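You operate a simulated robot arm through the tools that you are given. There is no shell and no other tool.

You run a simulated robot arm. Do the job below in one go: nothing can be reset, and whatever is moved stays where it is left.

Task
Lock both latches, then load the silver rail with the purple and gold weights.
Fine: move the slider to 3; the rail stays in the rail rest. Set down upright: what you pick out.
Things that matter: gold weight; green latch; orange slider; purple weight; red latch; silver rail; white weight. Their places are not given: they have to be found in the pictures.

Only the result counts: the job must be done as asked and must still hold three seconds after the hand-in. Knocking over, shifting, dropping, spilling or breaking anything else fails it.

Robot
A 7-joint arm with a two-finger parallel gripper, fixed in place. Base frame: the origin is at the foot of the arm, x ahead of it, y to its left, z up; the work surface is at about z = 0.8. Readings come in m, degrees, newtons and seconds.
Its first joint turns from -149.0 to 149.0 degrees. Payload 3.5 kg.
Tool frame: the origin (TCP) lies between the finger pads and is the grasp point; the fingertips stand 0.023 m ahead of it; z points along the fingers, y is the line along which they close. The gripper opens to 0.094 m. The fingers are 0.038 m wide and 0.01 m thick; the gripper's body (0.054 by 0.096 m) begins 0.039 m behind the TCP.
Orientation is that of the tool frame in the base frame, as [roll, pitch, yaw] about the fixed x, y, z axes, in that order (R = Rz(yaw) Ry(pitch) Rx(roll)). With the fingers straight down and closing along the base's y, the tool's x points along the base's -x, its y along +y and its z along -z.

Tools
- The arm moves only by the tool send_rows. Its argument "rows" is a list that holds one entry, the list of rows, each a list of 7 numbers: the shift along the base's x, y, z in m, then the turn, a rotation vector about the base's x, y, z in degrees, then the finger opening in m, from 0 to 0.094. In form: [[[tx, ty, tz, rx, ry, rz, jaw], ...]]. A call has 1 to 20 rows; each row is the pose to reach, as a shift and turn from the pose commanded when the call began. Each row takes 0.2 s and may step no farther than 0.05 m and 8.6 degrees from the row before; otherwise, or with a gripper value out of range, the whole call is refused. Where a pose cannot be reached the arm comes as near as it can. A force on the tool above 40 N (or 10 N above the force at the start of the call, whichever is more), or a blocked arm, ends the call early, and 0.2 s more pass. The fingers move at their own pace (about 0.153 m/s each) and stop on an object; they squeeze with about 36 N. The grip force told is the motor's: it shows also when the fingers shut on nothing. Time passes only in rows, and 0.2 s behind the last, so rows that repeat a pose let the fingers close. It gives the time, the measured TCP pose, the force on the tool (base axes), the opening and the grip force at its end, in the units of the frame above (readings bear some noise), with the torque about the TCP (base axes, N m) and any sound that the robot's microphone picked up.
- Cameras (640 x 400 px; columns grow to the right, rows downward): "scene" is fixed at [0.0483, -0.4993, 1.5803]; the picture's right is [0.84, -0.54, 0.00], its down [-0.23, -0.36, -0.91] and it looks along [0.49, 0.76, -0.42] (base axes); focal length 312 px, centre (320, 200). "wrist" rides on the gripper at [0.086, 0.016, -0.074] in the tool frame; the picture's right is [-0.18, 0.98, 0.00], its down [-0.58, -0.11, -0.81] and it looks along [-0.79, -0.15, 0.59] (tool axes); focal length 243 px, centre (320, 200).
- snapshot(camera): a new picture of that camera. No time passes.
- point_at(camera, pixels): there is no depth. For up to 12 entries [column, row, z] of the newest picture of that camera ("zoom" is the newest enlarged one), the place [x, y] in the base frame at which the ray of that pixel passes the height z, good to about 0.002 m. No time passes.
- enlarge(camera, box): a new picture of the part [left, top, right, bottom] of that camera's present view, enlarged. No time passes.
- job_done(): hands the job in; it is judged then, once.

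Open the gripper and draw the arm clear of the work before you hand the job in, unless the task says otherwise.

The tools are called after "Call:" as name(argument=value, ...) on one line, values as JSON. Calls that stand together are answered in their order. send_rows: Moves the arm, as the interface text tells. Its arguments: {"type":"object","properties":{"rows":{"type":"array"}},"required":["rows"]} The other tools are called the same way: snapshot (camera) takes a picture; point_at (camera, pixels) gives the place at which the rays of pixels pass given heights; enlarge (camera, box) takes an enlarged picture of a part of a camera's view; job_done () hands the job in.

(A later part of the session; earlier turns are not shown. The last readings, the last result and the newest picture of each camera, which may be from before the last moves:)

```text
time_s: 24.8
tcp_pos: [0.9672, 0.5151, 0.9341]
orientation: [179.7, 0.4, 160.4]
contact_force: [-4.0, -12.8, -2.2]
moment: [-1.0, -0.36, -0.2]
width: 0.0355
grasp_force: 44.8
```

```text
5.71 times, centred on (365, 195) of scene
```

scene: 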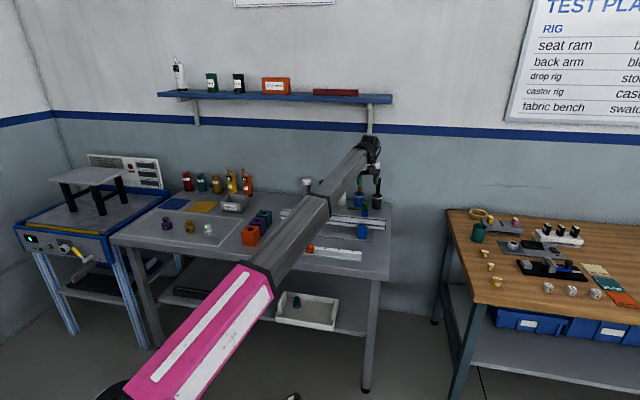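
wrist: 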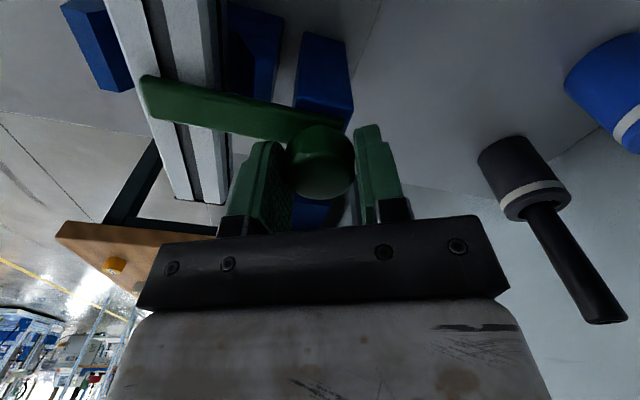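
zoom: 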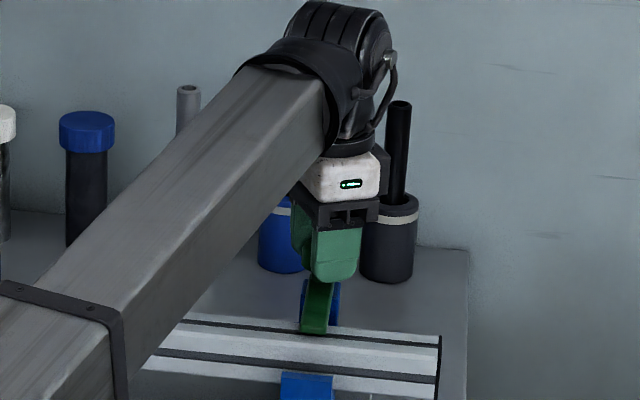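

The green latch now lies across the rail after 90°, and a small opposing torque of -0.2 N·m suggests it is at its stop. I'll open, lift off, and check both latches.

Call:
send_rows(rows=[[[0, 0, 0, 0, 0, 0, 0.05], [0, 0, 0, 0, 0, 0, 0.07], [0, 0, 0, 0, 0, 0, 0.07], [0, 0, 0.04, 0, 0, 0, 0.07], [0, 0, 0.08, 0, 0, 0, 0.07], [0, 0, 0.115, 0, 0, 0, 0.07], [0, 0, 0.115, 0, 0, 0, 0.07]]])

Call:
snapshot(camera="wrist")

Call:
enlarge(camera="scene", box=[350, 190, 380, 220])

```text
time_s: 26.4
tcp_pos: [0.9649, 0.5153, 1.0465]
orientation: [179.8, 0.2, 160.4]
contact_force: [0.1, 0.5, -0.8]
moment: [0.0, -0.01, 0.01]
width: 0.0699
grasp_force: 0.0
```

```text
taken
```

wrist: 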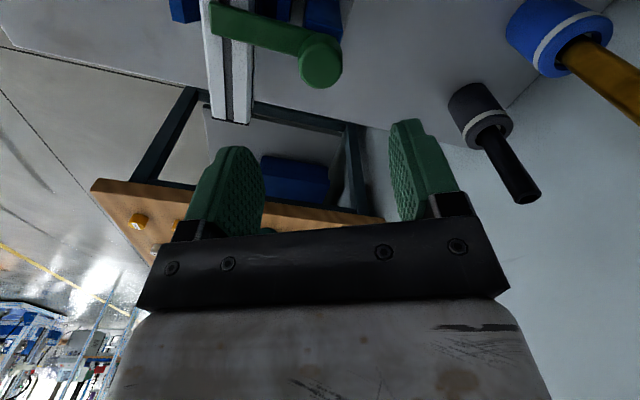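

```text
13.33 times, centred on (365, 205) of scene
```

zoom: 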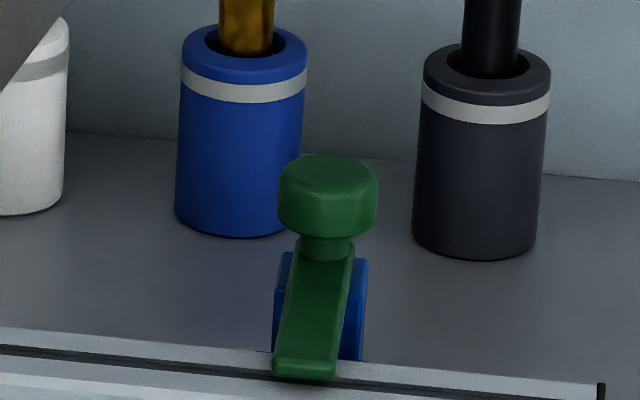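

I'll convert the green arm's edges to check its direction.

Call:
point_at(camera="scene", pixels=[[363.5, 208.375, 0.907], [361.55, 217.0, 0.907], [367.48, 208.375, 0.907], [366.1, 217.5, 0.907]])

Call:
enlarge(camera="scene", box=[280, 190, 400, 265])

```text
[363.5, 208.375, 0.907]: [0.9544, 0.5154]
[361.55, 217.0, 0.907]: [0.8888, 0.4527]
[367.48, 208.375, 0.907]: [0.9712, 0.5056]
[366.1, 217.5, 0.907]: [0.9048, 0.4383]
```

```text
5.33 times, centred on (340, 228) of scene
```

zoom: 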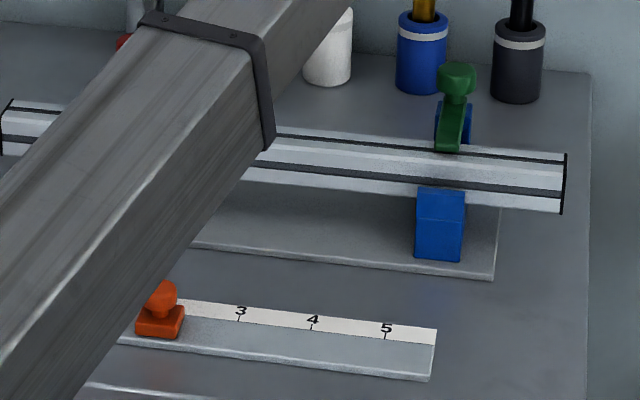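

Both latches point at about 225°, square over the rail. Next is the slider: I'll move to above it at about (0.63, 0.49) with yaw 135°, keeping at height.

Call:
send_rows(rows=[[[-0.04, -0.003, 0.0, 0, 0, -3, 0.07], [-0.08, -0.006, 0.0, 0, 0, -6, 0.07], [-0.12, -0.009, 0.0, 0, 0, -9, 0.07], [-0.16, -0.012, 0.0, 0, 0, -12, 0.07], [-0.2, -0.015, 0.0, 0, 0, -15, 0.07], [-0.24, -0.018, 0.0, 0, 0, -18, 0.07], [-0.28, -0.02, 0.0, 0, 0, -21, 0.07], [-0.32, -0.02, -0.01, 0, 0, -25, 0.07], [-0.345, -0.015, -0.02, 0, 0, -25, 0.07], [-0.345, -0.015, -0.04, 0, 0, -25, 0.07], [-0.345, -0.015, -0.04, 0, 0, -25, 0.07]]])

Call:
snapshot(camera="wrist")

Call:
snapshot(camera="scene")

```text
time_s: 28.8
tcp_pos: [0.6239, 0.5009, 1.006]
orientation: [179.8, 0.2, 135.3]
contact_force: [0.2, -0.5, 0.2]
moment: [-0.04, 0.01, 0.02]
width: 0.0701
grasp_force: 0.0
```

```text
taken
```

wrist: 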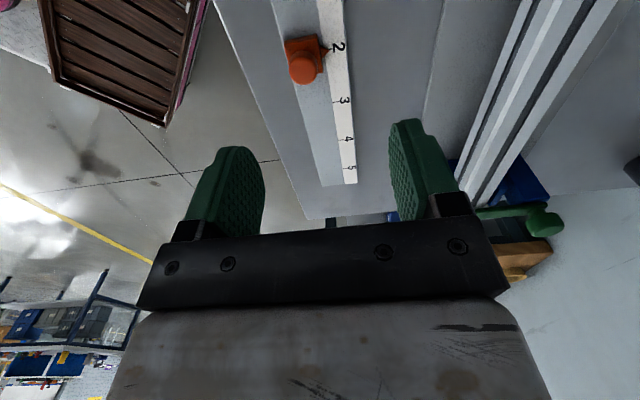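

```text
taken
```

scene: 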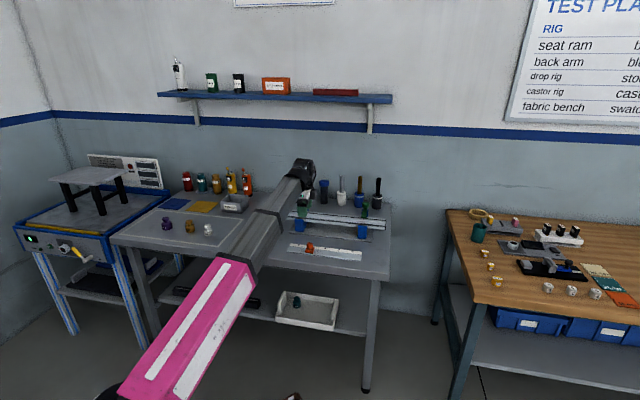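

The slider (304,65) and its scale are in the wrist view. I'll enlarge to read the pointer and ticks.

Call:
enlarge(camera="wrist", box=[264, 0, 376, 112])

Call:
enlarge(camera="scene", box=[284, 235, 334, 266])

```text
3.57 times, centred on (320, 56) of wrist
```

zoom: 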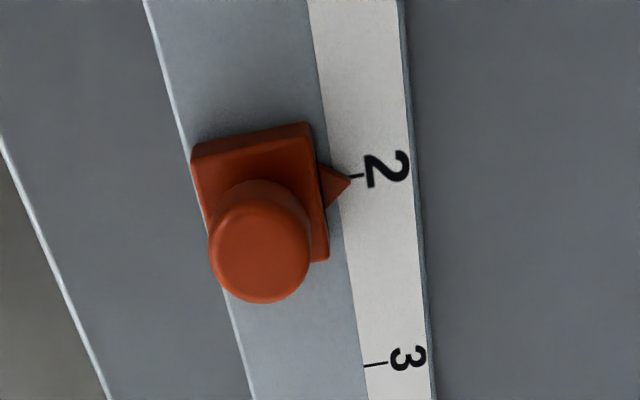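

```text
12.80 times, centred on (309, 250) of scene
```

zoom: 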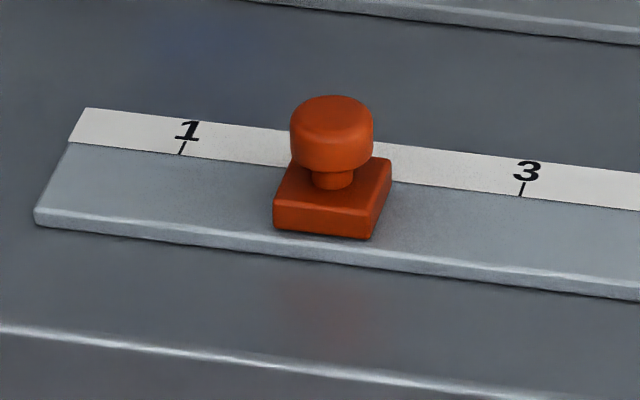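

I'll triangulate the slider knob and the ticks from both views.

Call:
point_at(camera="scene", pixels=[[309.94, 243.1, 0.83], [309.94, 243.1, 0.85], [298.2, 245.9, 0.81], [324.8, 249.2, 0.81], [338.36, 251.0, 0.81], [352.1, 252.7, 0.81]])

Call:
point_at(camera="wrist", pixels=[[303.75, 71.4, 0.83], [303.75, 71.4, 0.85], [328.4, 49.3, 0.81], [332.6, 102.5, 0.81], [329.0, 51.2, 0.81], [347, 139, 0.81], [351, 168, 0.81]])

```text
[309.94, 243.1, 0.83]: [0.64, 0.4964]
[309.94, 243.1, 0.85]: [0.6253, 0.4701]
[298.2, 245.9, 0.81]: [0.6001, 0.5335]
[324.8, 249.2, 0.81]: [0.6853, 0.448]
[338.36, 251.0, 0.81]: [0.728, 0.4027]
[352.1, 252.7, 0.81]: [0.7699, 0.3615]
```

```text
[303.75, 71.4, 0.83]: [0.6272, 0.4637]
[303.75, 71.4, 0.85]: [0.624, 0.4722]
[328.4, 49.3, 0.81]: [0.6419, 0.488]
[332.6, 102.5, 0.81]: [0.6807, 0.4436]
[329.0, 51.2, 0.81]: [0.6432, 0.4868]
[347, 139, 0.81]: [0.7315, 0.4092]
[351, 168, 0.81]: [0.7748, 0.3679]
```

The knob top is at about (0.6255, 0.4715, 0.849), and ticks are 0.06 m apart along the rail direction, with tick 3 at s≈0.168 and the slider now at s≈0.110. I'll move over the knob and go down to TCP z 0.852.

Call:
send_rows(rows=[[[0.0016, -0.0294, -0.02, 0, 0, 0, 0.06], [0.0016, -0.0294, -0.06, 0, 0, 0, 0.06], [0.0016, -0.0294, -0.1, 0, 0, 0, 0.06], [0.0016, -0.0294, -0.13, 0, 0, 0, 0.06], [0.0016, -0.0294, -0.145, 0, 0, 0, 0.06], [0.0016, -0.0294, -0.154, 0, 0, 0, 0.06], [0.0016, -0.0294, -0.154, 0, 0, 0, 0.06]]])

Call:
snapshot(camera="wrist")

Call:
enlarge(camera="scene", box=[280, 215, 360, 265])

```text
time_s: 30.4
tcp_pos: [0.6252, 0.4724, 0.8536]
orientation: [179.8, 0.2, 135.3]
contact_force: [-0.4, 0.2, -0.5]
moment: [-0.01, 0.0, -0.01]
width: 0.0602
grasp_force: 0.0
```

```text
taken
```

wrist: 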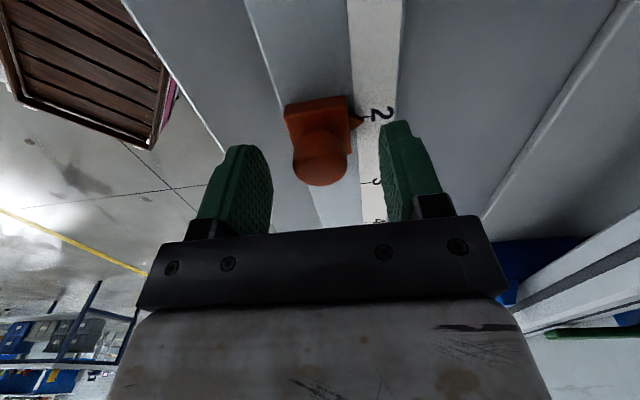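

```text
8.00 times, centred on (320, 240) of scene
```

zoom: 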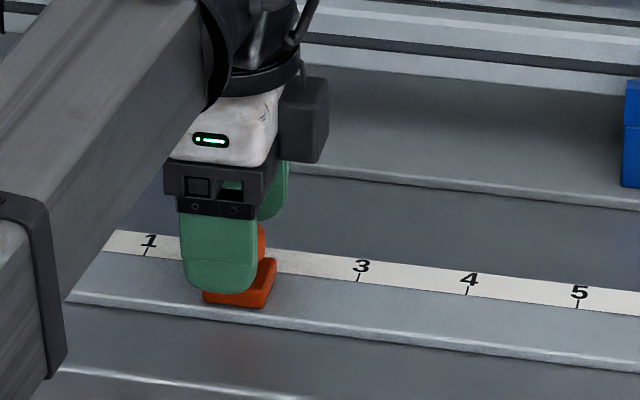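

The slider knob (320,160) is between the pads. I'll close on it gently.

Call:
send_rows(rows=[[[0, 0, 0, 0, 0, 0, 0.035], [0, 0, 0, 0, 0, 0, 0.015], [0, 0, 0, 0, 0, 0, 0.015], [0, 0, 0, 0, 0, 0, 0.015]]])

Call:
snapshot(camera="wrist")

```text
time_s: 31.4
tcp_pos: [0.6246, 0.4712, 0.8555]
orientation: [179.7, 0.2, 135.3]
contact_force: [-0.1, -1.0, -0.8]
moment: [-0.3, 0.3, -0.02]
width: 0.0268
grasp_force: 45.1
```

```text
taken
```

wrist: 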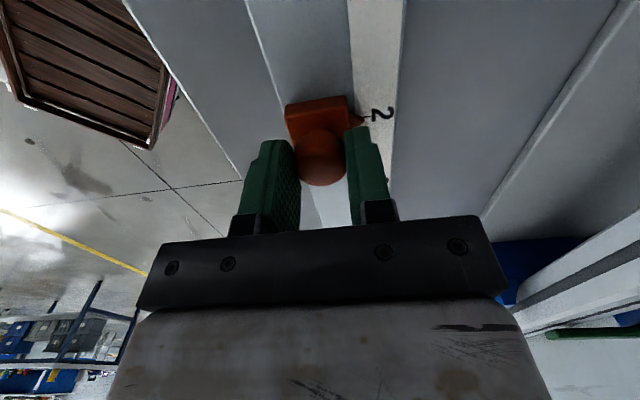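

The grip is solid at width 0.0268. I'll draw the slider along the scale toward 3, by 0.05 m first.

Call:
send_rows(rows=[[[0.004, -0.004, 0, 0, 0, 0, 0.015], [0.01, -0.01, 0, 0, 0, 0, 0.015], [0.016, -0.016, 0, 0, 0, 0, 0.015], [0.022, -0.022, 0, 0, 0, 0, 0.015], [0.028, -0.028, 0, 0, 0, 0, 0.015], [0.0354, -0.0354, 0, 0, 0, 0, 0.015], [0.0354, -0.0354, 0, 0, 0, 0, 0.015]]])

Call:
snapshot(camera="wrist")

Call:
enlarge(camera="wrist", box=[270, 60, 410, 180])

```text
time_s: 33.0
tcp_pos: [0.6602, 0.4364, 0.8549]
orientation: [179.8, 0.2, 135.3]
contact_force: [0.4, -0.6, -8.1]
moment: [-0.22, 0.34, 0.04]
width: 0.0268
grasp_force: 45.8
```

```text
taken
```

wrist: 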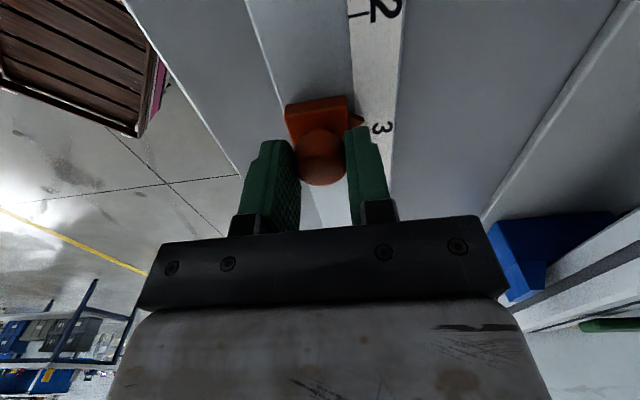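

```text
3.33 times, centred on (340, 120) of wrist
```

zoom: 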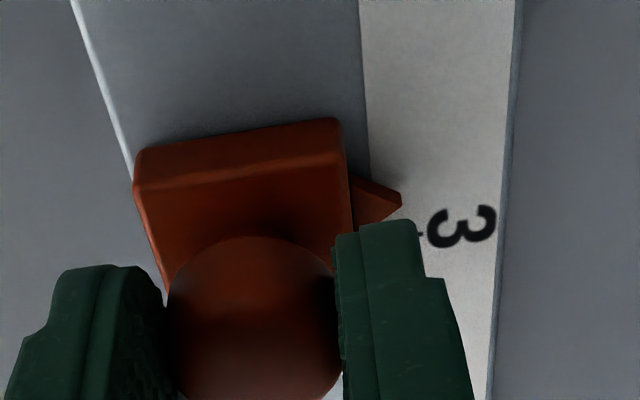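

The slider follows; the pointer tip is at zoom (402,200) and the tick for 3 at (420,236). I'll measure the distance left.

Call:
point_at(camera="zoom", pixels=[[402, 200, 0.81], [402, 200, 0.814], [422, 236, 0.81], [422, 236, 0.808]])

```text
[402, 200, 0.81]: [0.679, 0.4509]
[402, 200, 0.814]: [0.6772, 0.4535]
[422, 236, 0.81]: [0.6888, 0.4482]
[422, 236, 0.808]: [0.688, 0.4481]
```

About 9.5 mm remain, which would bring the knob to s≈0.168, level with tick 3. I'll move that distance and check.

Call:
send_rows(rows=[[[0.003, -0.003, 0, 0, 0, 0, 0.015], [0.0067, -0.0067, 0, 0, 0, 0, 0.015], [0.0067, -0.0067, 0, 0, 0, 0, 0.015], [0.0067, -0.0067, 0, 0, 0, 0, 0.015]]])

Call:
enlarge(camera="wrist", box=[270, 60, 410, 180])

Call:
enlarge(camera="scene", box=[290, 225, 360, 265])

```text
time_s: 34.0
tcp_pos: [0.6656, 0.4296, 0.8557]
orientation: [179.9, 0.2, 135.2]
contact_force: [0.8, 0.3, 3.8]
moment: [-0.28, 0.23, -0.01]
width: 0.0272
grasp_force: 44.6
```

```text
3.33 times, centred on (340, 120) of wrist
```

zoom: 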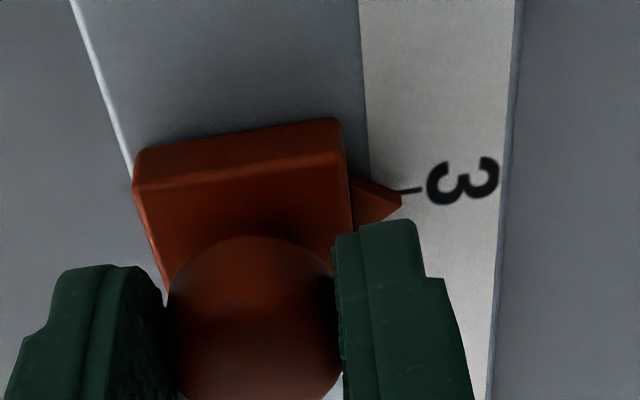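

```text
9.14 times, centred on (325, 245) of scene
```

zoom: 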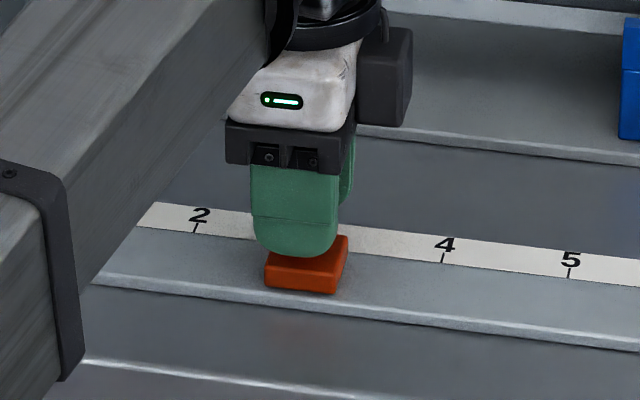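

The pointer tip now lines up with the tick of 3, within a millimetre or two. I'll open, lift straight up and check again.

Call:
send_rows(rows=[[[0, 0, 0, 0, 0, 0, 0.04], [0, 0, 0, 0, 0, 0, 0.06], [0, 0, 0, 0, 0, 0, 0.06], [0, 0, 0.04, 0, 0, 0, 0.06], [0, 0, 0.08, 0, 0, 0, 0.06], [0, 0, 0.12, 0, 0, 0, 0.06], [-0.02, 0.02, 0.15, 0, 0, 0, 0.06], [-0.02, 0.02, 0.15, 0, 0, 0, 0.06]]])

Call:
enlarge(camera="wrist", box=[264, 0, 376, 112])

Call:
snapshot(camera="scene")

Call:
enlarge(camera="scene", box=[290, 232, 350, 266])

```text
time_s: 35.8
tcp_pos: [0.6488, 0.4471, 1.0041]
orientation: [179.8, 0.2, 135.4]
contact_force: [0.6, 0.8, 0.0]
moment: [-0.02, -0.01, 0.03]
width: 0.0601
grasp_force: 0.0
```

```text
3.57 times, centred on (320, 56) of wrist
```

zoom: 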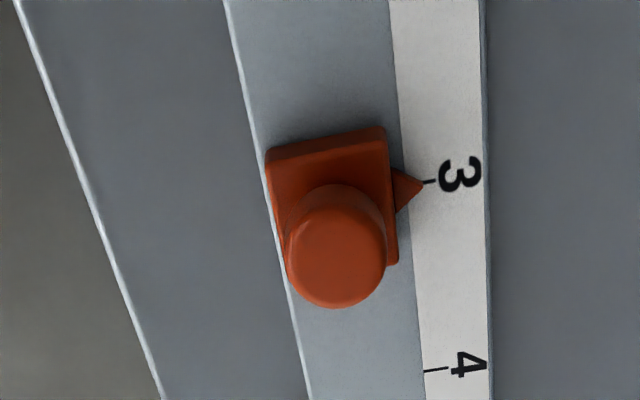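

```text
taken
```

scene: 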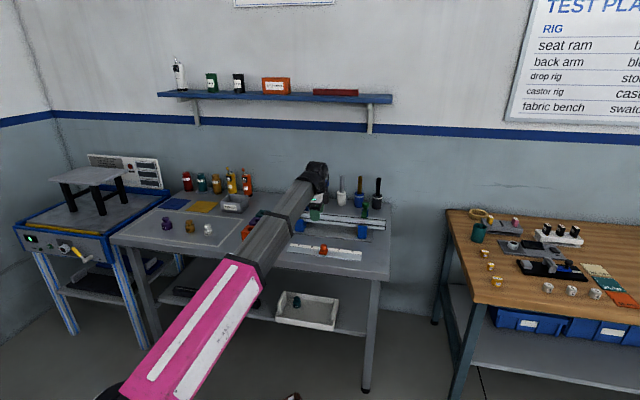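

```text
10.67 times, centred on (320, 249) of scene
```

zoom: 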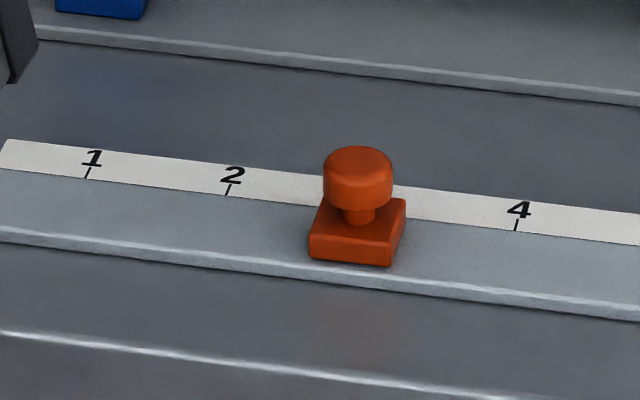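

The slider pointer sits at 3 (zoom tip (424,185), tick (428,182)). Now the weights: the scene rays put purple near (0.138, 1.04) and gold near (0.23, 0.95). I'll rise to about 1.1 and sweep left, turning the yaw to 180°.

Call:
send_rows(rows=[[[-0.005, 0.01, 0.03, 0, 0, 2, 0.07], [-0.025, 0.035, 0.06, 0, 0, 4, 0.07], [-0.05, 0.065, 0.08, 0, 0, 7, 0.07], [-0.075, 0.1, 0.095, 0, 0, 10, 0.07], [-0.1, 0.135, 0.1, 0, 0, 13, 0.07], [-0.128, 0.17, 0.1, 0, 0, 16, 0.07], [-0.156, 0.205, 0.1, 0, 0, 19, 0.07], [-0.184, 0.24, 0.1, 0, 0, 22, 0.07], [-0.212, 0.275, 0.1, 0, 0, 25, 0.07], [-0.24, 0.31, 0.1, 0, 0, 28, 0.07], [-0.268, 0.345, 0.1, 0, 0, 31, 0.07], [-0.298, 0.38, 0.1, 0, 0, 33, 0.07], [-0.328, 0.41, 0.1, 0, 0, 35, 0.07], [-0.36, 0.44, 0.1, 0, 0, 37, 0.07], [-0.39, 0.468, 0.1, 0, 0, 39, 0.07], [-0.42, 0.493, 0.1, 0, 0, 42, 0.07], [-0.42, 0.493, 0.1, 0, 0, 45, 0.07], [-0.42, 0.493, 0.1, 0, 0, 45, 0.07]]])

Call:
snapshot(camera="wrist")

Call:
snapshot(camera="scene")

```text
time_s: 39.6
tcp_pos: [0.2258, 0.9429, 1.1058]
orientation: [179.8, 0.3, -179.6]
contact_force: [0.4, 0.1, 0.0]
moment: [-0.01, -0.01, 0.0]
width: 0.0701
grasp_force: 0.2
```

```text
taken
```

wrist: 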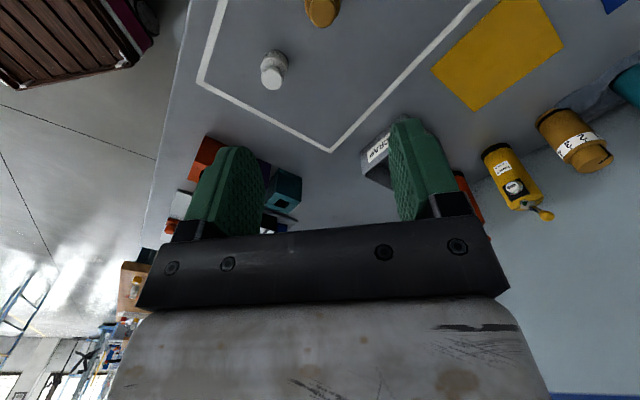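

```text
taken
```

scene: 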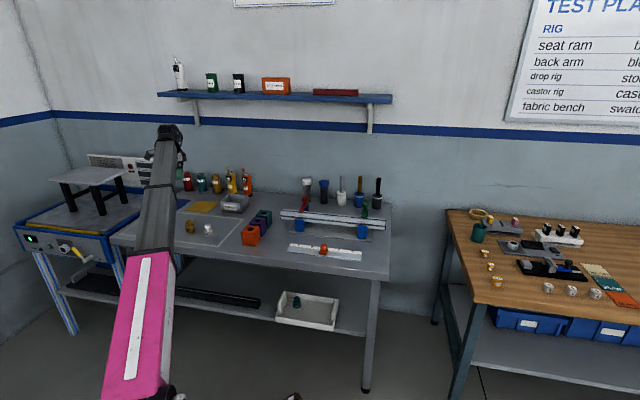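

The white weight shows at (273,70) and gold at (323,10). I'll move a further 0.13 m in -x to see all three weights.

Call:
send_rows(rows=[[[-0.035, 0.008, 0, 0, 0, 2, 0.07], [-0.07, 0.016, 0, 0, 0, 4, 0.07], [-0.105, 0.024, 0, 0, 0, 6, 0.07], [-0.14, 0.03, 0, 0, 0, 8, 0.07], [-0.17, 0.03, 0, 0, 0, 10, 0.07], [-0.17, 0.03, 0, 0, 0, 10, 0.07]]])

Call:
snapshot(camera="wrist")

Call:
enlarge(camera="wrist", box=[200, 0, 420, 130])

```text
time_s: 41.0
tcp_pos: [0.0544, 0.9728, 1.1051]
orientation: [179.8, 0.2, -169.7]
contact_force: [-0.3, 0.6, -0.5]
moment: [0.01, 0.01, 0.03]
width: 0.07
grasp_force: 0.0
```

```text
taken
```

wrist: 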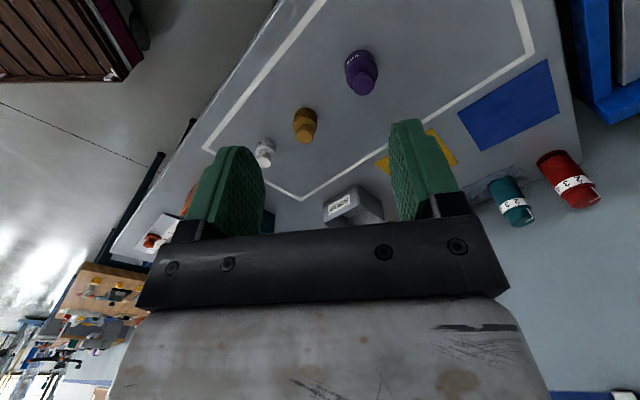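

```text
2.91 times, centred on (310, 65) of wrist
```

zoom: 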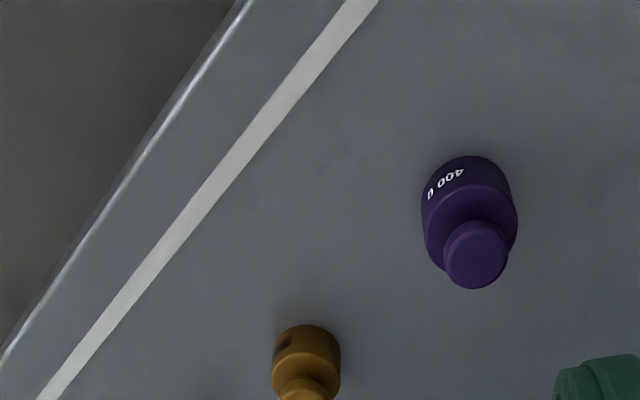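

The purple weight is marked 400 g with its knob at wrist (363.6, 85); gold's knob is near (307,135). I'll enlarge gold and triangulate both.

Call:
enlarge(camera="wrist", box=[240, 90, 340, 180])

Call:
point_at(camera="wrist", pixels=[[363.6, 84.9, 0.85], [363.6, 84.9, 0.87], [307.5, 136.5, 0.85], [307.5, 136.5, 0.87]])

Call:
point_at(camera="scene", pixels=[[165.5, 218.25, 0.85], [165.5, 218.25, 0.87], [189, 221, 0.85], [189, 221, 0.87]])

```text
4.44 times, centred on (290, 135) of wrist
```

zoom: 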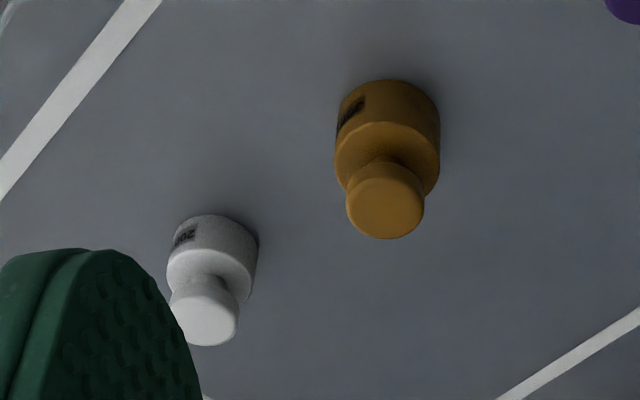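

```text
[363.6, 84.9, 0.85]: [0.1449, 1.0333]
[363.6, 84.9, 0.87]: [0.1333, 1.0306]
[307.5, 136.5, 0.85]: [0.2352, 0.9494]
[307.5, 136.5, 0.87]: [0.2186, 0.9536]
```

```text
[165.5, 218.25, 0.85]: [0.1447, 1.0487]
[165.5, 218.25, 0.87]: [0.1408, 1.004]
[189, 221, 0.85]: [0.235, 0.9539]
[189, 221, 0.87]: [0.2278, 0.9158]
```

Crossing the rays gives purple at about (0.142, 1.032) with its knob top at z≈0.857, and gold at about (0.233, 0.9465) with its top at z≈0.854. I'll go above purple at z 0.98 for a closer look.

Call:
send_rows(rows=[[[0.03, 0.02, -0.02, 0, 0, -3, 0.07], [0.06, 0.04, -0.05, 0, 0, -6, 0.07], [0.0876, 0.0592, -0.085, 0, 0, -10, 0.07], [0.0876, 0.0592, -0.125, 0, 0, -10, 0.07], [0.0876, 0.0592, -0.125, 0, 0, -10, 0.07]]])

Call:
snapshot(camera="wrist")

Call:
enlarge(camera="wrist", box=[260, 0, 390, 100])

Call:
snapshot(camera="scene")

```text
time_s: 42.2
tcp_pos: [0.1431, 1.0313, 0.9829]
orientation: [179.8, 0.3, -179.7]
contact_force: [0.1, 0.2, -0.1]
moment: [-0.01, 0.03, 0.0]
width: 0.0701
grasp_force: 0.1
```

```text
taken
```

wrist: 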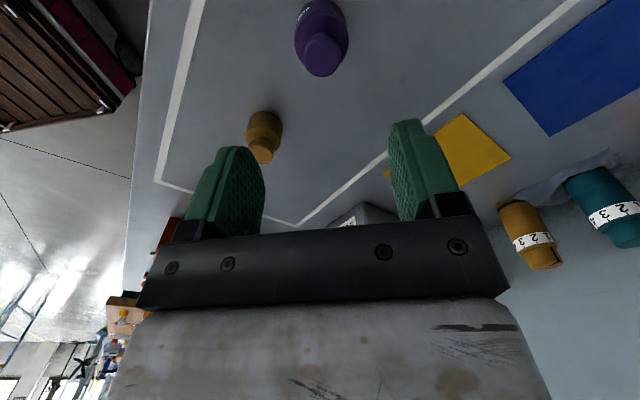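

```text
4.00 times, centred on (325, 50) of wrist
```

zoom: 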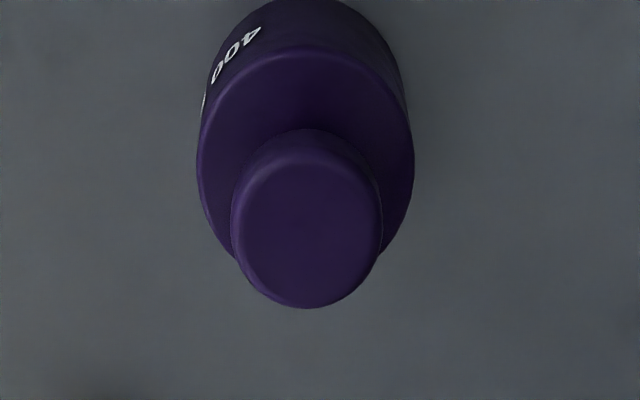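

```text
taken
```

scene: 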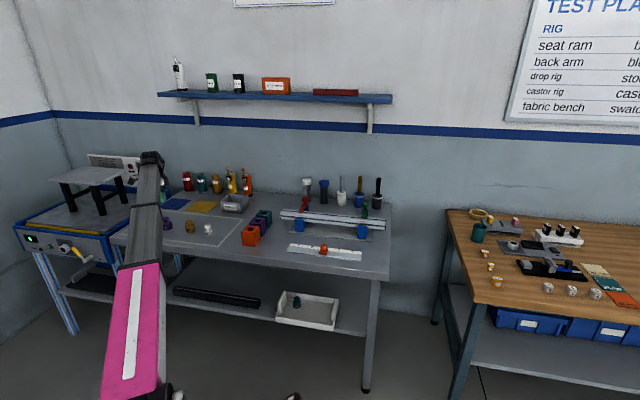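

I'll convert the knob-top centre (321.75, 57.5) and the shoulder-face centre (321.25, 39) to positions at several heights, to get the shoulder height.

Call:
point_at(camera="wrist", pixels=[[321.75, 57.5, 0.85], [321.75, 57.5, 0.857], [321.75, 57.5, 0.864], [321.25, 39, 0.82], [321.25, 39, 0.83], [321.25, 39, 0.84]])

```text
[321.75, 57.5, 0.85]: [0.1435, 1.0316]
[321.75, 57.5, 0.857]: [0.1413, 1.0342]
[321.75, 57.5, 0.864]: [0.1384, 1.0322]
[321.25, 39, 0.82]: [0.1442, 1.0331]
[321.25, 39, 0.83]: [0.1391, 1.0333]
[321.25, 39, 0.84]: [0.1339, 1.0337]
```

Purple's knob is centred at about (0.1413, 1.033) with the shoulder at about z 0.825. I'll descend to TCP z 0.858, with the tips at 0.835, around the knob.

Call:
send_rows(rows=[[[-0.001, 0.001, -0.03, 0, 0, 0, 0.06], [-0.0018, 0.0017, -0.06, 0, 0, 0, 0.06], [-0.0018, 0.0017, -0.09, 0, 0, 0, 0.06], [-0.0018, 0.0017, -0.11, 0, 0, 0, 0.06], [-0.0018, 0.0017, -0.125, 0, 0, 0, 0.06], [-0.0018, 0.0017, -0.125, 0, 0, 0, 0.06]]])

Call:
snapshot(camera="wrist")

Call:
enlarge(camera="scene", box=[130, 180, 220, 260])

```text
time_s: 43.6
tcp_pos: [0.1403, 1.0323, 0.8575]
orientation: [179.8, 0.1, -179.7]
contact_force: [0.6, 0.5, -0.5]
moment: [-0.02, -0.03, 0.0]
width: 0.06
grasp_force: 0.1
```

```text
taken
```

wrist: 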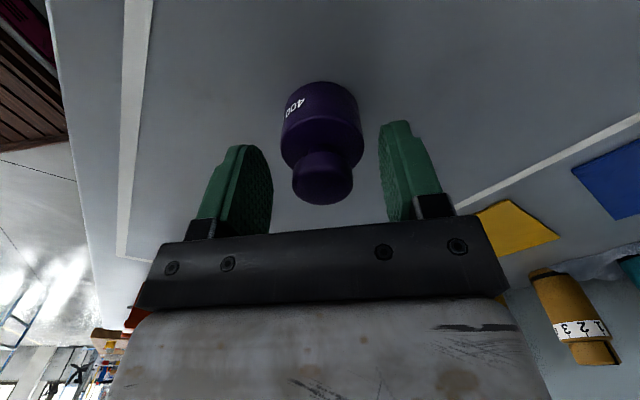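

```text
5.00 times, centred on (175, 220) of scene
```

zoom: 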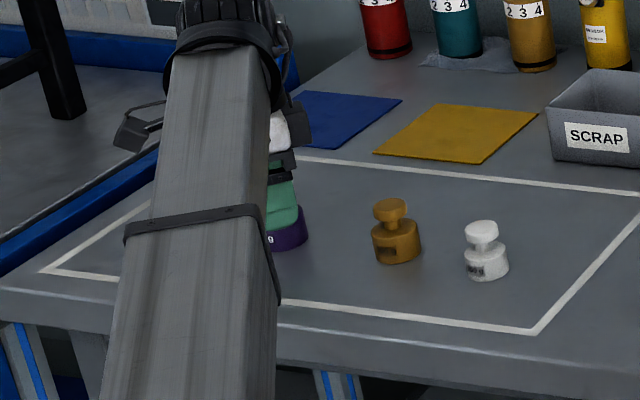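

The knob top shows at about (322,180), right at the TCP's projected pixel (320,182). I'll close the fingers on it.

Call:
send_rows(rows=[[[0, 0, 0, 0, 0, 0, 0.035], [0, 0, 0, 0, 0, 0, 0.015], [0, 0, 0, 0, 0, 0, 0.015], [0, 0, 0, 0, 0, 0, 0.015]]])

Call:
snapshot(camera="wrist")

```text
time_s: 44.6
tcp_pos: [0.1403, 1.0335, 0.8558]
orientation: [179.8, 0.2, -179.7]
contact_force: [-0.8, 1.5, 2.0]
moment: [-0.02, 0.03, -0.01]
width: 0.0293
grasp_force: 36.2
```

```text
taken
```

wrist: 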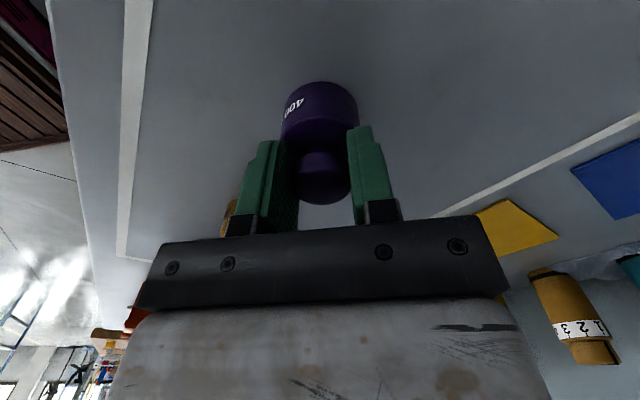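

Purple is held at width 0.0293. I'll lift it straight up.

Call:
send_rows(rows=[[[0, 0, 0.015, 0, 0, 0, 0.015], [0, 0, 0.04, 0, 0, 0, 0.015], [0, 0, 0.08, 0, 0, 0, 0.015], [0, 0, 0.12, 0, 0, 0, 0.015], [0, 0, 0.16, 0, 0, 0, 0.015], [0, 0, 0.2, 0, 0, 0, 0.015], [0, 0, 0.2, 0, 0, 0, 0.015]]])

Call:
snapshot(camera="wrist")

```text
time_s: 46.2
tcp_pos: [0.1406, 1.0325, 1.0573]
orientation: [179.8, 0.2, -179.6]
contact_force: [-0.1, 0.2, -4.3]
moment: [-0.01, 0.02, 0.02]
width: 0.0295
grasp_force: 36.0
```

```text
taken
```

wrist: 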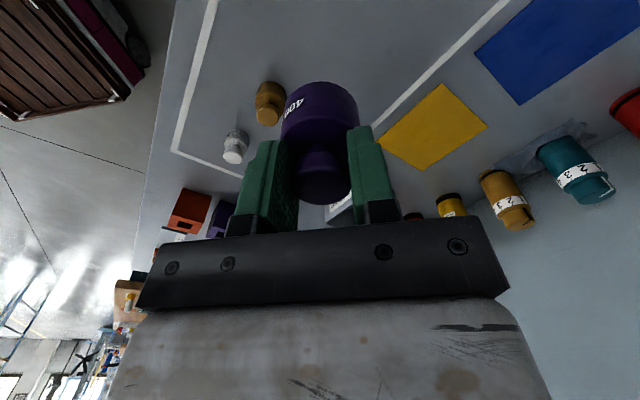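

Purple is lifted, with -4.3 N matching 400 g. I'll carry it at about z 1.09 to above the rail at s≈0.12 (x 0.770, y 0.601), turning the yaw back to 135°.

Call:
send_rows(rows=[[[0.02, -0.014, 0.02, 0, 0, -1, 0.015], [0.055, -0.038, 0.033, 0, 0, -3, 0.015], [0.09, -0.062, 0.033, 0, 0, -5.5, 0.015], [0.125, -0.086, 0.033, 0, 0, -8, 0.015], [0.16, -0.11, 0.033, 0, 0, -10.5, 0.015], [0.195, -0.134, 0.033, 0, 0, -13, 0.015], [0.23, -0.158, 0.033, 0, 0, -16, 0.015], [0.265, -0.182, 0.033, 0, 0, -19, 0.015], [0.3, -0.206, 0.033, 0, 0, -22, 0.015], [0.335, -0.23, 0.033, 0, 0, -25, 0.015], [0.37, -0.254, 0.033, 0, 0, -28, 0.015], [0.405, -0.278, 0.033, 0, 0, -31, 0.015], [0.44, -0.302, 0.033, 0, 0, -34, 0.015], [0.475, -0.326, 0.033, 0, 0, -37, 0.015], [0.51, -0.35, 0.033, 0, 0, -39, 0.015], [0.545, -0.374, 0.033, 0, 0, -41, 0.015], [0.58, -0.398, 0.033, 0, 0, -43, 0.015], [0.61, -0.418, 0.033, 0, 0, -45, 0.015], [0.6298, -0.4318, 0.033, 0, 0, -45, 0.015], [0.6298, -0.4318, 0.033, 0, 0, -45, 0.015]]])

Call:
snapshot(camera="wrist")

Call:
snapshot(camera="scene")

```text
time_s: 50.4
tcp_pos: [0.772, 0.6025, 1.0893]
orientation: [179.7, 0.2, 135.2]
contact_force: [-0.8, 0.7, -3.7]
moment: [0.0, 0.04, -0.02]
width: 0.0289
grasp_force: 35.8
```

```text
taken
```

wrist: 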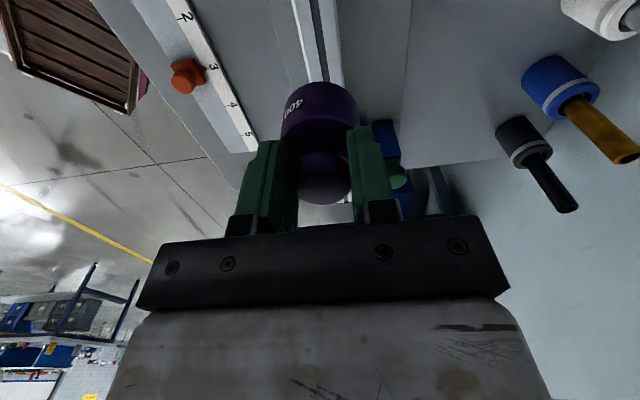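

```text
taken
```

scene: 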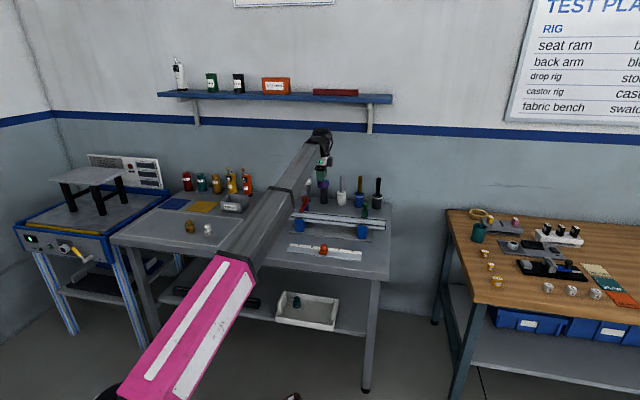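

I'll use this near-overhead view to refine the rail's centre line, visible at the top between columns 290 and 345.

Call:
enlarge(camera="wrist", box=[270, 0, 370, 80])

Call:
enlarge(camera="scene", box=[280, 150, 400, 250])

```text
5.00 times, centred on (320, 40) of wrist
```

zoom: 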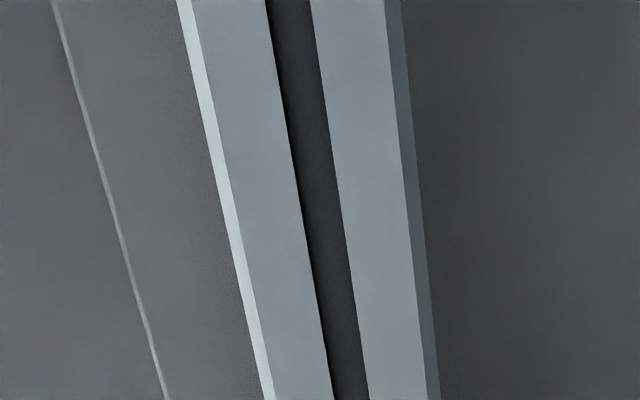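

```text
4.00 times, centred on (340, 200) of scene
```

zoom: 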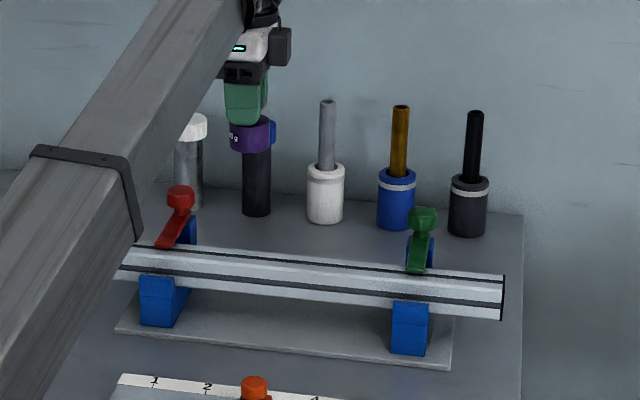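

I'll convert the rail's top edges at zoom row 200 for z = 0.889.

Call:
point_at(camera="zoom", pixels=[[302, 249, 0.889]])

Call:
point_at(camera="wrist", pixels=[[301.2, 40, 0.889], [317.0, 40, 0.889], [324.2, 40, 0.889], [337.4, 40, 0.889], [299.0, 40, 0.889], [339.6, 40, 0.889]])

```text
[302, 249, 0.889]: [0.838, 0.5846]
```

```text
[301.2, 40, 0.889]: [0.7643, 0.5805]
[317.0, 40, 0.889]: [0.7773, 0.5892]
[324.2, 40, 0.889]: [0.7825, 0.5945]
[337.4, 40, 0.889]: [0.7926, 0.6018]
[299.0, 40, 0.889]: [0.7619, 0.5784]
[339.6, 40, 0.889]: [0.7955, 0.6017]
```

The rail's centre line is at n≈0.969 and its flat top is 0.035 m wide. I'll shift 2 mm each in x and y to centre on it and descend to about z 0.962.

Call:
send_rows(rows=[[[-0.002, -0.002, -0.02, 0, 0, 0, 0.015], [-0.002, -0.002, -0.05, 0, 0, 0, 0.015], [-0.002, -0.002, -0.08, 0, 0, 0, 0.015], [-0.002, -0.002, -0.105, 0, 0, 0, 0.015], [-0.002, -0.002, -0.12, 0, 0, 0, 0.015], [-0.002, -0.002, -0.127, 0, 0, 0, 0.015], [-0.002, -0.002, -0.127, 0, 0, 0, 0.015]]])

Call:
snapshot(camera="wrist")

Call:
enlarge(camera="scene", box=[290, 170, 370, 230])

```text
time_s: 52.0
tcp_pos: [0.7698, 0.6003, 0.9602]
orientation: [179.8, 0.3, 135.2]
contact_force: [-0.3, 0.1, -3.9]
moment: [0.03, -0.02, 0.02]
width: 0.0293
grasp_force: 35.7
```

```text
taken
```

wrist: 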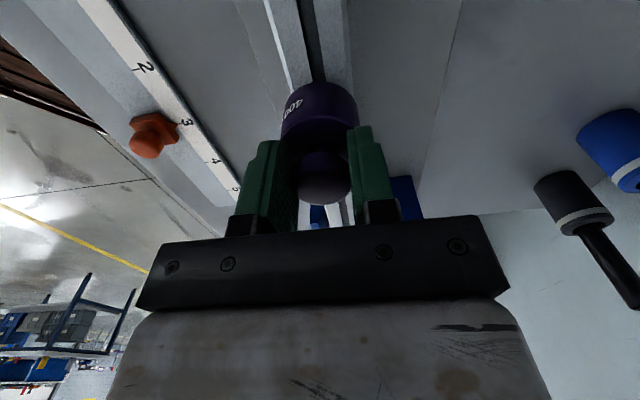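

```text
6.67 times, centred on (330, 200) of scene
```

zoom: 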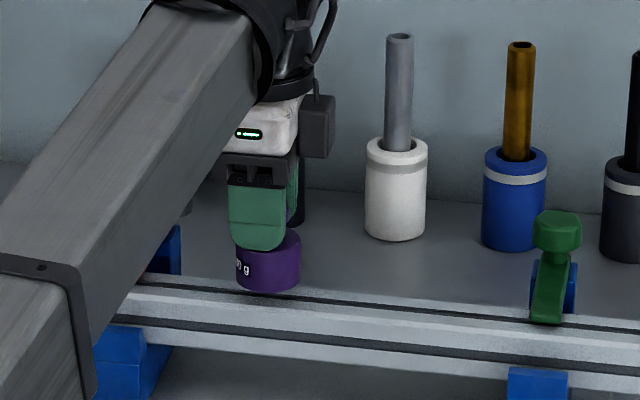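

The weight hangs about 14 mm above the rail and lines up with it. I'll lower it slowly, 2–3 mm per row, watching for contact.

Call:
send_rows(rows=[[[0, 0, -0.003, 0, 0, 0, 0.015], [0, 0, -0.006, 0, 0, 0, 0.015], [0, 0, -0.009, 0, 0, 0, 0.015], [0, 0, -0.011, 0, 0, 0, 0.015], [0, 0, -0.011, 0, 0, 0, 0.015]]])

Call:
enlarge(camera="scene", box=[300, 190, 345, 225])

Call:
enlarge(camera="wrist", box=[250, 0, 390, 140])

```text
time_s: 53.2
tcp_pos: [0.7698, 0.5982, 0.9503]
orientation: [179.8, 0.2, 135.3]
contact_force: [-0.1, 0.3, -4.0]
moment: [0.0, 0.01, -0.02]
width: 0.029
grasp_force: 36.5
```

```text
11.43 times, centred on (322, 208) of scene
```

zoom: 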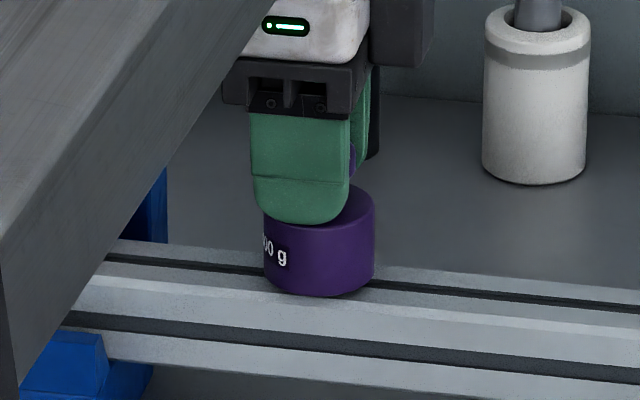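

```text
2.86 times, centred on (320, 70) of wrist
```

zoom: 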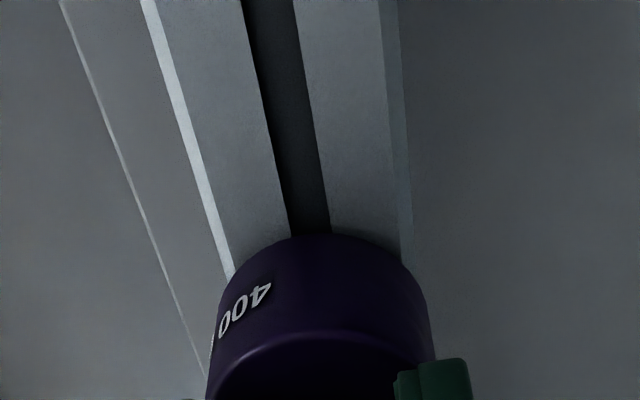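

The weight is a few millimetres above the rail and centred on the groove. I'll keep lowering in 1 mm rows.

Call:
send_rows(rows=[[[0, 0, -0.001, 0, 0, 0, 0.015], [0, 0, -0.002, 0, 0, 0, 0.015], [0, 0, -0.003, 0, 0, 0, 0.015], [0, 0, -0.004, 0, 0, 0, 0.015], [0, 0, -0.004, 0, 0, 0, 0.015]]])

Call:
enlarge(camera="scene", box=[310, 200, 340, 222])

```text
time_s: 54.4
tcp_pos: [0.7706, 0.5993, 0.9464]
orientation: [179.7, 0.2, 135.3]
contact_force: [-0.6, 0.5, -3.2]
moment: [0.03, -0.03, -0.02]
width: 0.0293
grasp_force: 36.1
```

```text
16.00 times, centred on (325, 211) of scene
```

zoom: 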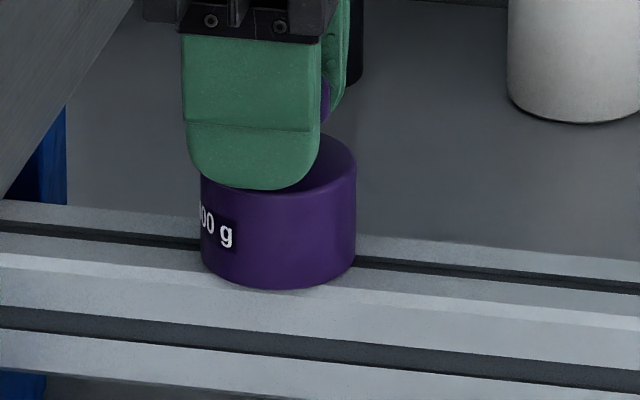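

The tool force is still about -3 to -4 N, so it isn't resting yet. I'll go down 3 mm more in 0.75 mm rows.

Call:
send_rows(rows=[[[0, 0, -0.00075, 0, 0, 0, 0.015], [0, 0, -0.0015, 0, 0, 0, 0.015], [0, 0, -0.00225, 0, 0, 0, 0.015], [0, 0, -0.003, 0, 0, 0, 0.015], [0, 0, -0.003, 0, 0, 0, 0.015]]])

Call:
enlarge(camera="scene", box=[310, 200, 340, 222])

```text
time_s: 55.6
tcp_pos: [0.77, 0.599, 0.9463]
orientation: [179.7, 0.2, 135.3]
contact_force: [0.4, 2.2, 34.5]
moment: [0.0, 0.0, -0.16]
width: 0.0292
grasp_force: 35.7
```

```text
16.00 times, centred on (325, 211) of scene
```

zoom: 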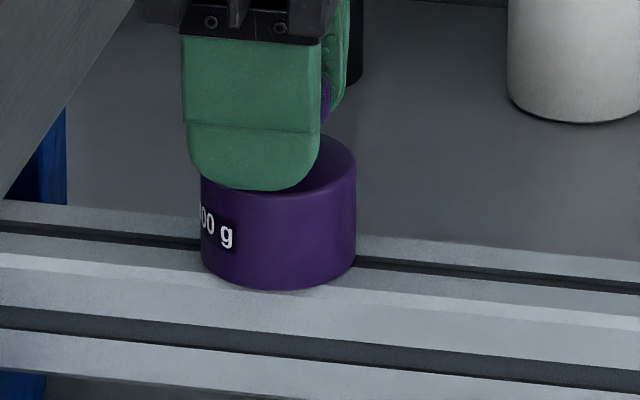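

It is down on the rail, pressing with 34.5 N. I'll ease the command up 2.5 mm to relieve the press, then open the fingers slowly.

Call:
send_rows(rows=[[[0, 0, 0.0013, 0, 0, 0, 0.015], [0, 0, 0.0026, 0, 0, 0, 0.015], [0, 0, 0.0026, 0, 0, 0, 0.015]]])

```text
time_s: 56.4
tcp_pos: [0.7705, 0.5993, 0.9464]
orientation: [179.8, 0.1, 135.3]
contact_force: [1.6, 1.2, 18.3]
moment: [0.02, -0.13, -0.09]
width: 0.0294
grasp_force: 36.5
```

There is still 18 N of press, so I'll ease up another 2.5 mm.

Call:
send_rows(rows=[[[0, 0, 0.0012, 0, 0, 0, 0.015], [0, 0, 0.0024, 0, 0, 0, 0.015], [0, 0, 0.0024, 0, 0, 0, 0.015]]])

```text
time_s: 57.2
tcp_pos: [0.7705, 0.6002, 0.9483]
orientation: [179.8, 0.2, 135.3]
contact_force: [0.2, 0.4, -3.7]
moment: [0.03, 0.01, 0.01]
width: 0.0293
grasp_force: 35.9
```

It has just lifted off (-3.7 N). I'll lower 1.5 mm so it rests lightly, and check.

Call:
send_rows(rows=[[[0, 0, -0.0008, 0, 0, 0, 0.015], [0, 0, -0.0016, 0, 0, 0, 0.015], [0, 0, -0.0016, 0, 0, 0, 0.015]]])

```text
time_s: 58.0
tcp_pos: [0.77, 0.6003, 0.9475]
orientation: [179.8, 0.2, 135.3]
contact_force: [0.6, 0.6, -4.1]
moment: [0.03, -0.01, 0.02]
width: 0.0289
grasp_force: 35.9
```

It still hangs free (-4.1 N). I'll lower another 1 mm and read again.

Call:
send_rows(rows=[[[0, 0, -0.0006, 0, 0, 0, 0.015], [0, 0, -0.0011, 0, 0, 0, 0.015], [0, 0, -0.0011, 0, 0, 0, 0.015]]])

```text
time_s: 58.8
tcp_pos: [0.7698, 0.6005, 0.9459]
orientation: [179.8, 0.2, 135.2]
contact_force: [-1.0, -0.2, 6.2]
moment: [-0.16, 0.1, -0.05]
width: 0.0289
grasp_force: 35.7
```

Now it rests lightly on the rail (+6 N). I'll open the fingers and watch that it stays put.

Call:
send_rows(rows=[[[0, 0, 0, 0, 0, 0, 0.034], [0, 0, 0, 0, 0, 0, 0.042], [0, 0, 0, 0, 0, 0, 0.055], [0, 0, 0, 0, 0, 0, 0.06], [0, 0, 0, 0, 0, 0, 0.06]]])

Call:
enlarge(camera="scene", box=[300, 185, 350, 225])

Call:
snapshot(camera="wrist")

```text
time_s: 60.0
tcp_pos: [0.7702, 0.5992, 0.9456]
orientation: [179.9, 0.2, 135.3]
contact_force: [-0.2, -0.9, -0.4]
moment: [0.01, 0.01, 0.0]
width: 0.06
grasp_force: 0.1
```

```text
10.00 times, centred on (325, 205) of scene
```

zoom: 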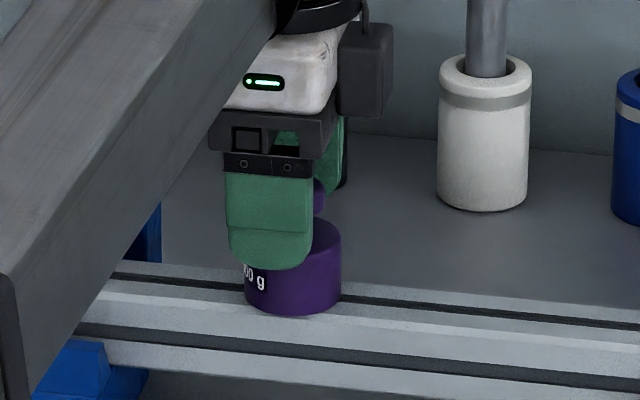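

```text
taken
```

wrist: 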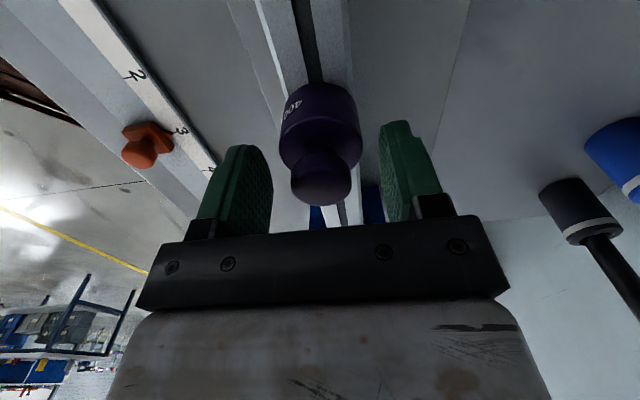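

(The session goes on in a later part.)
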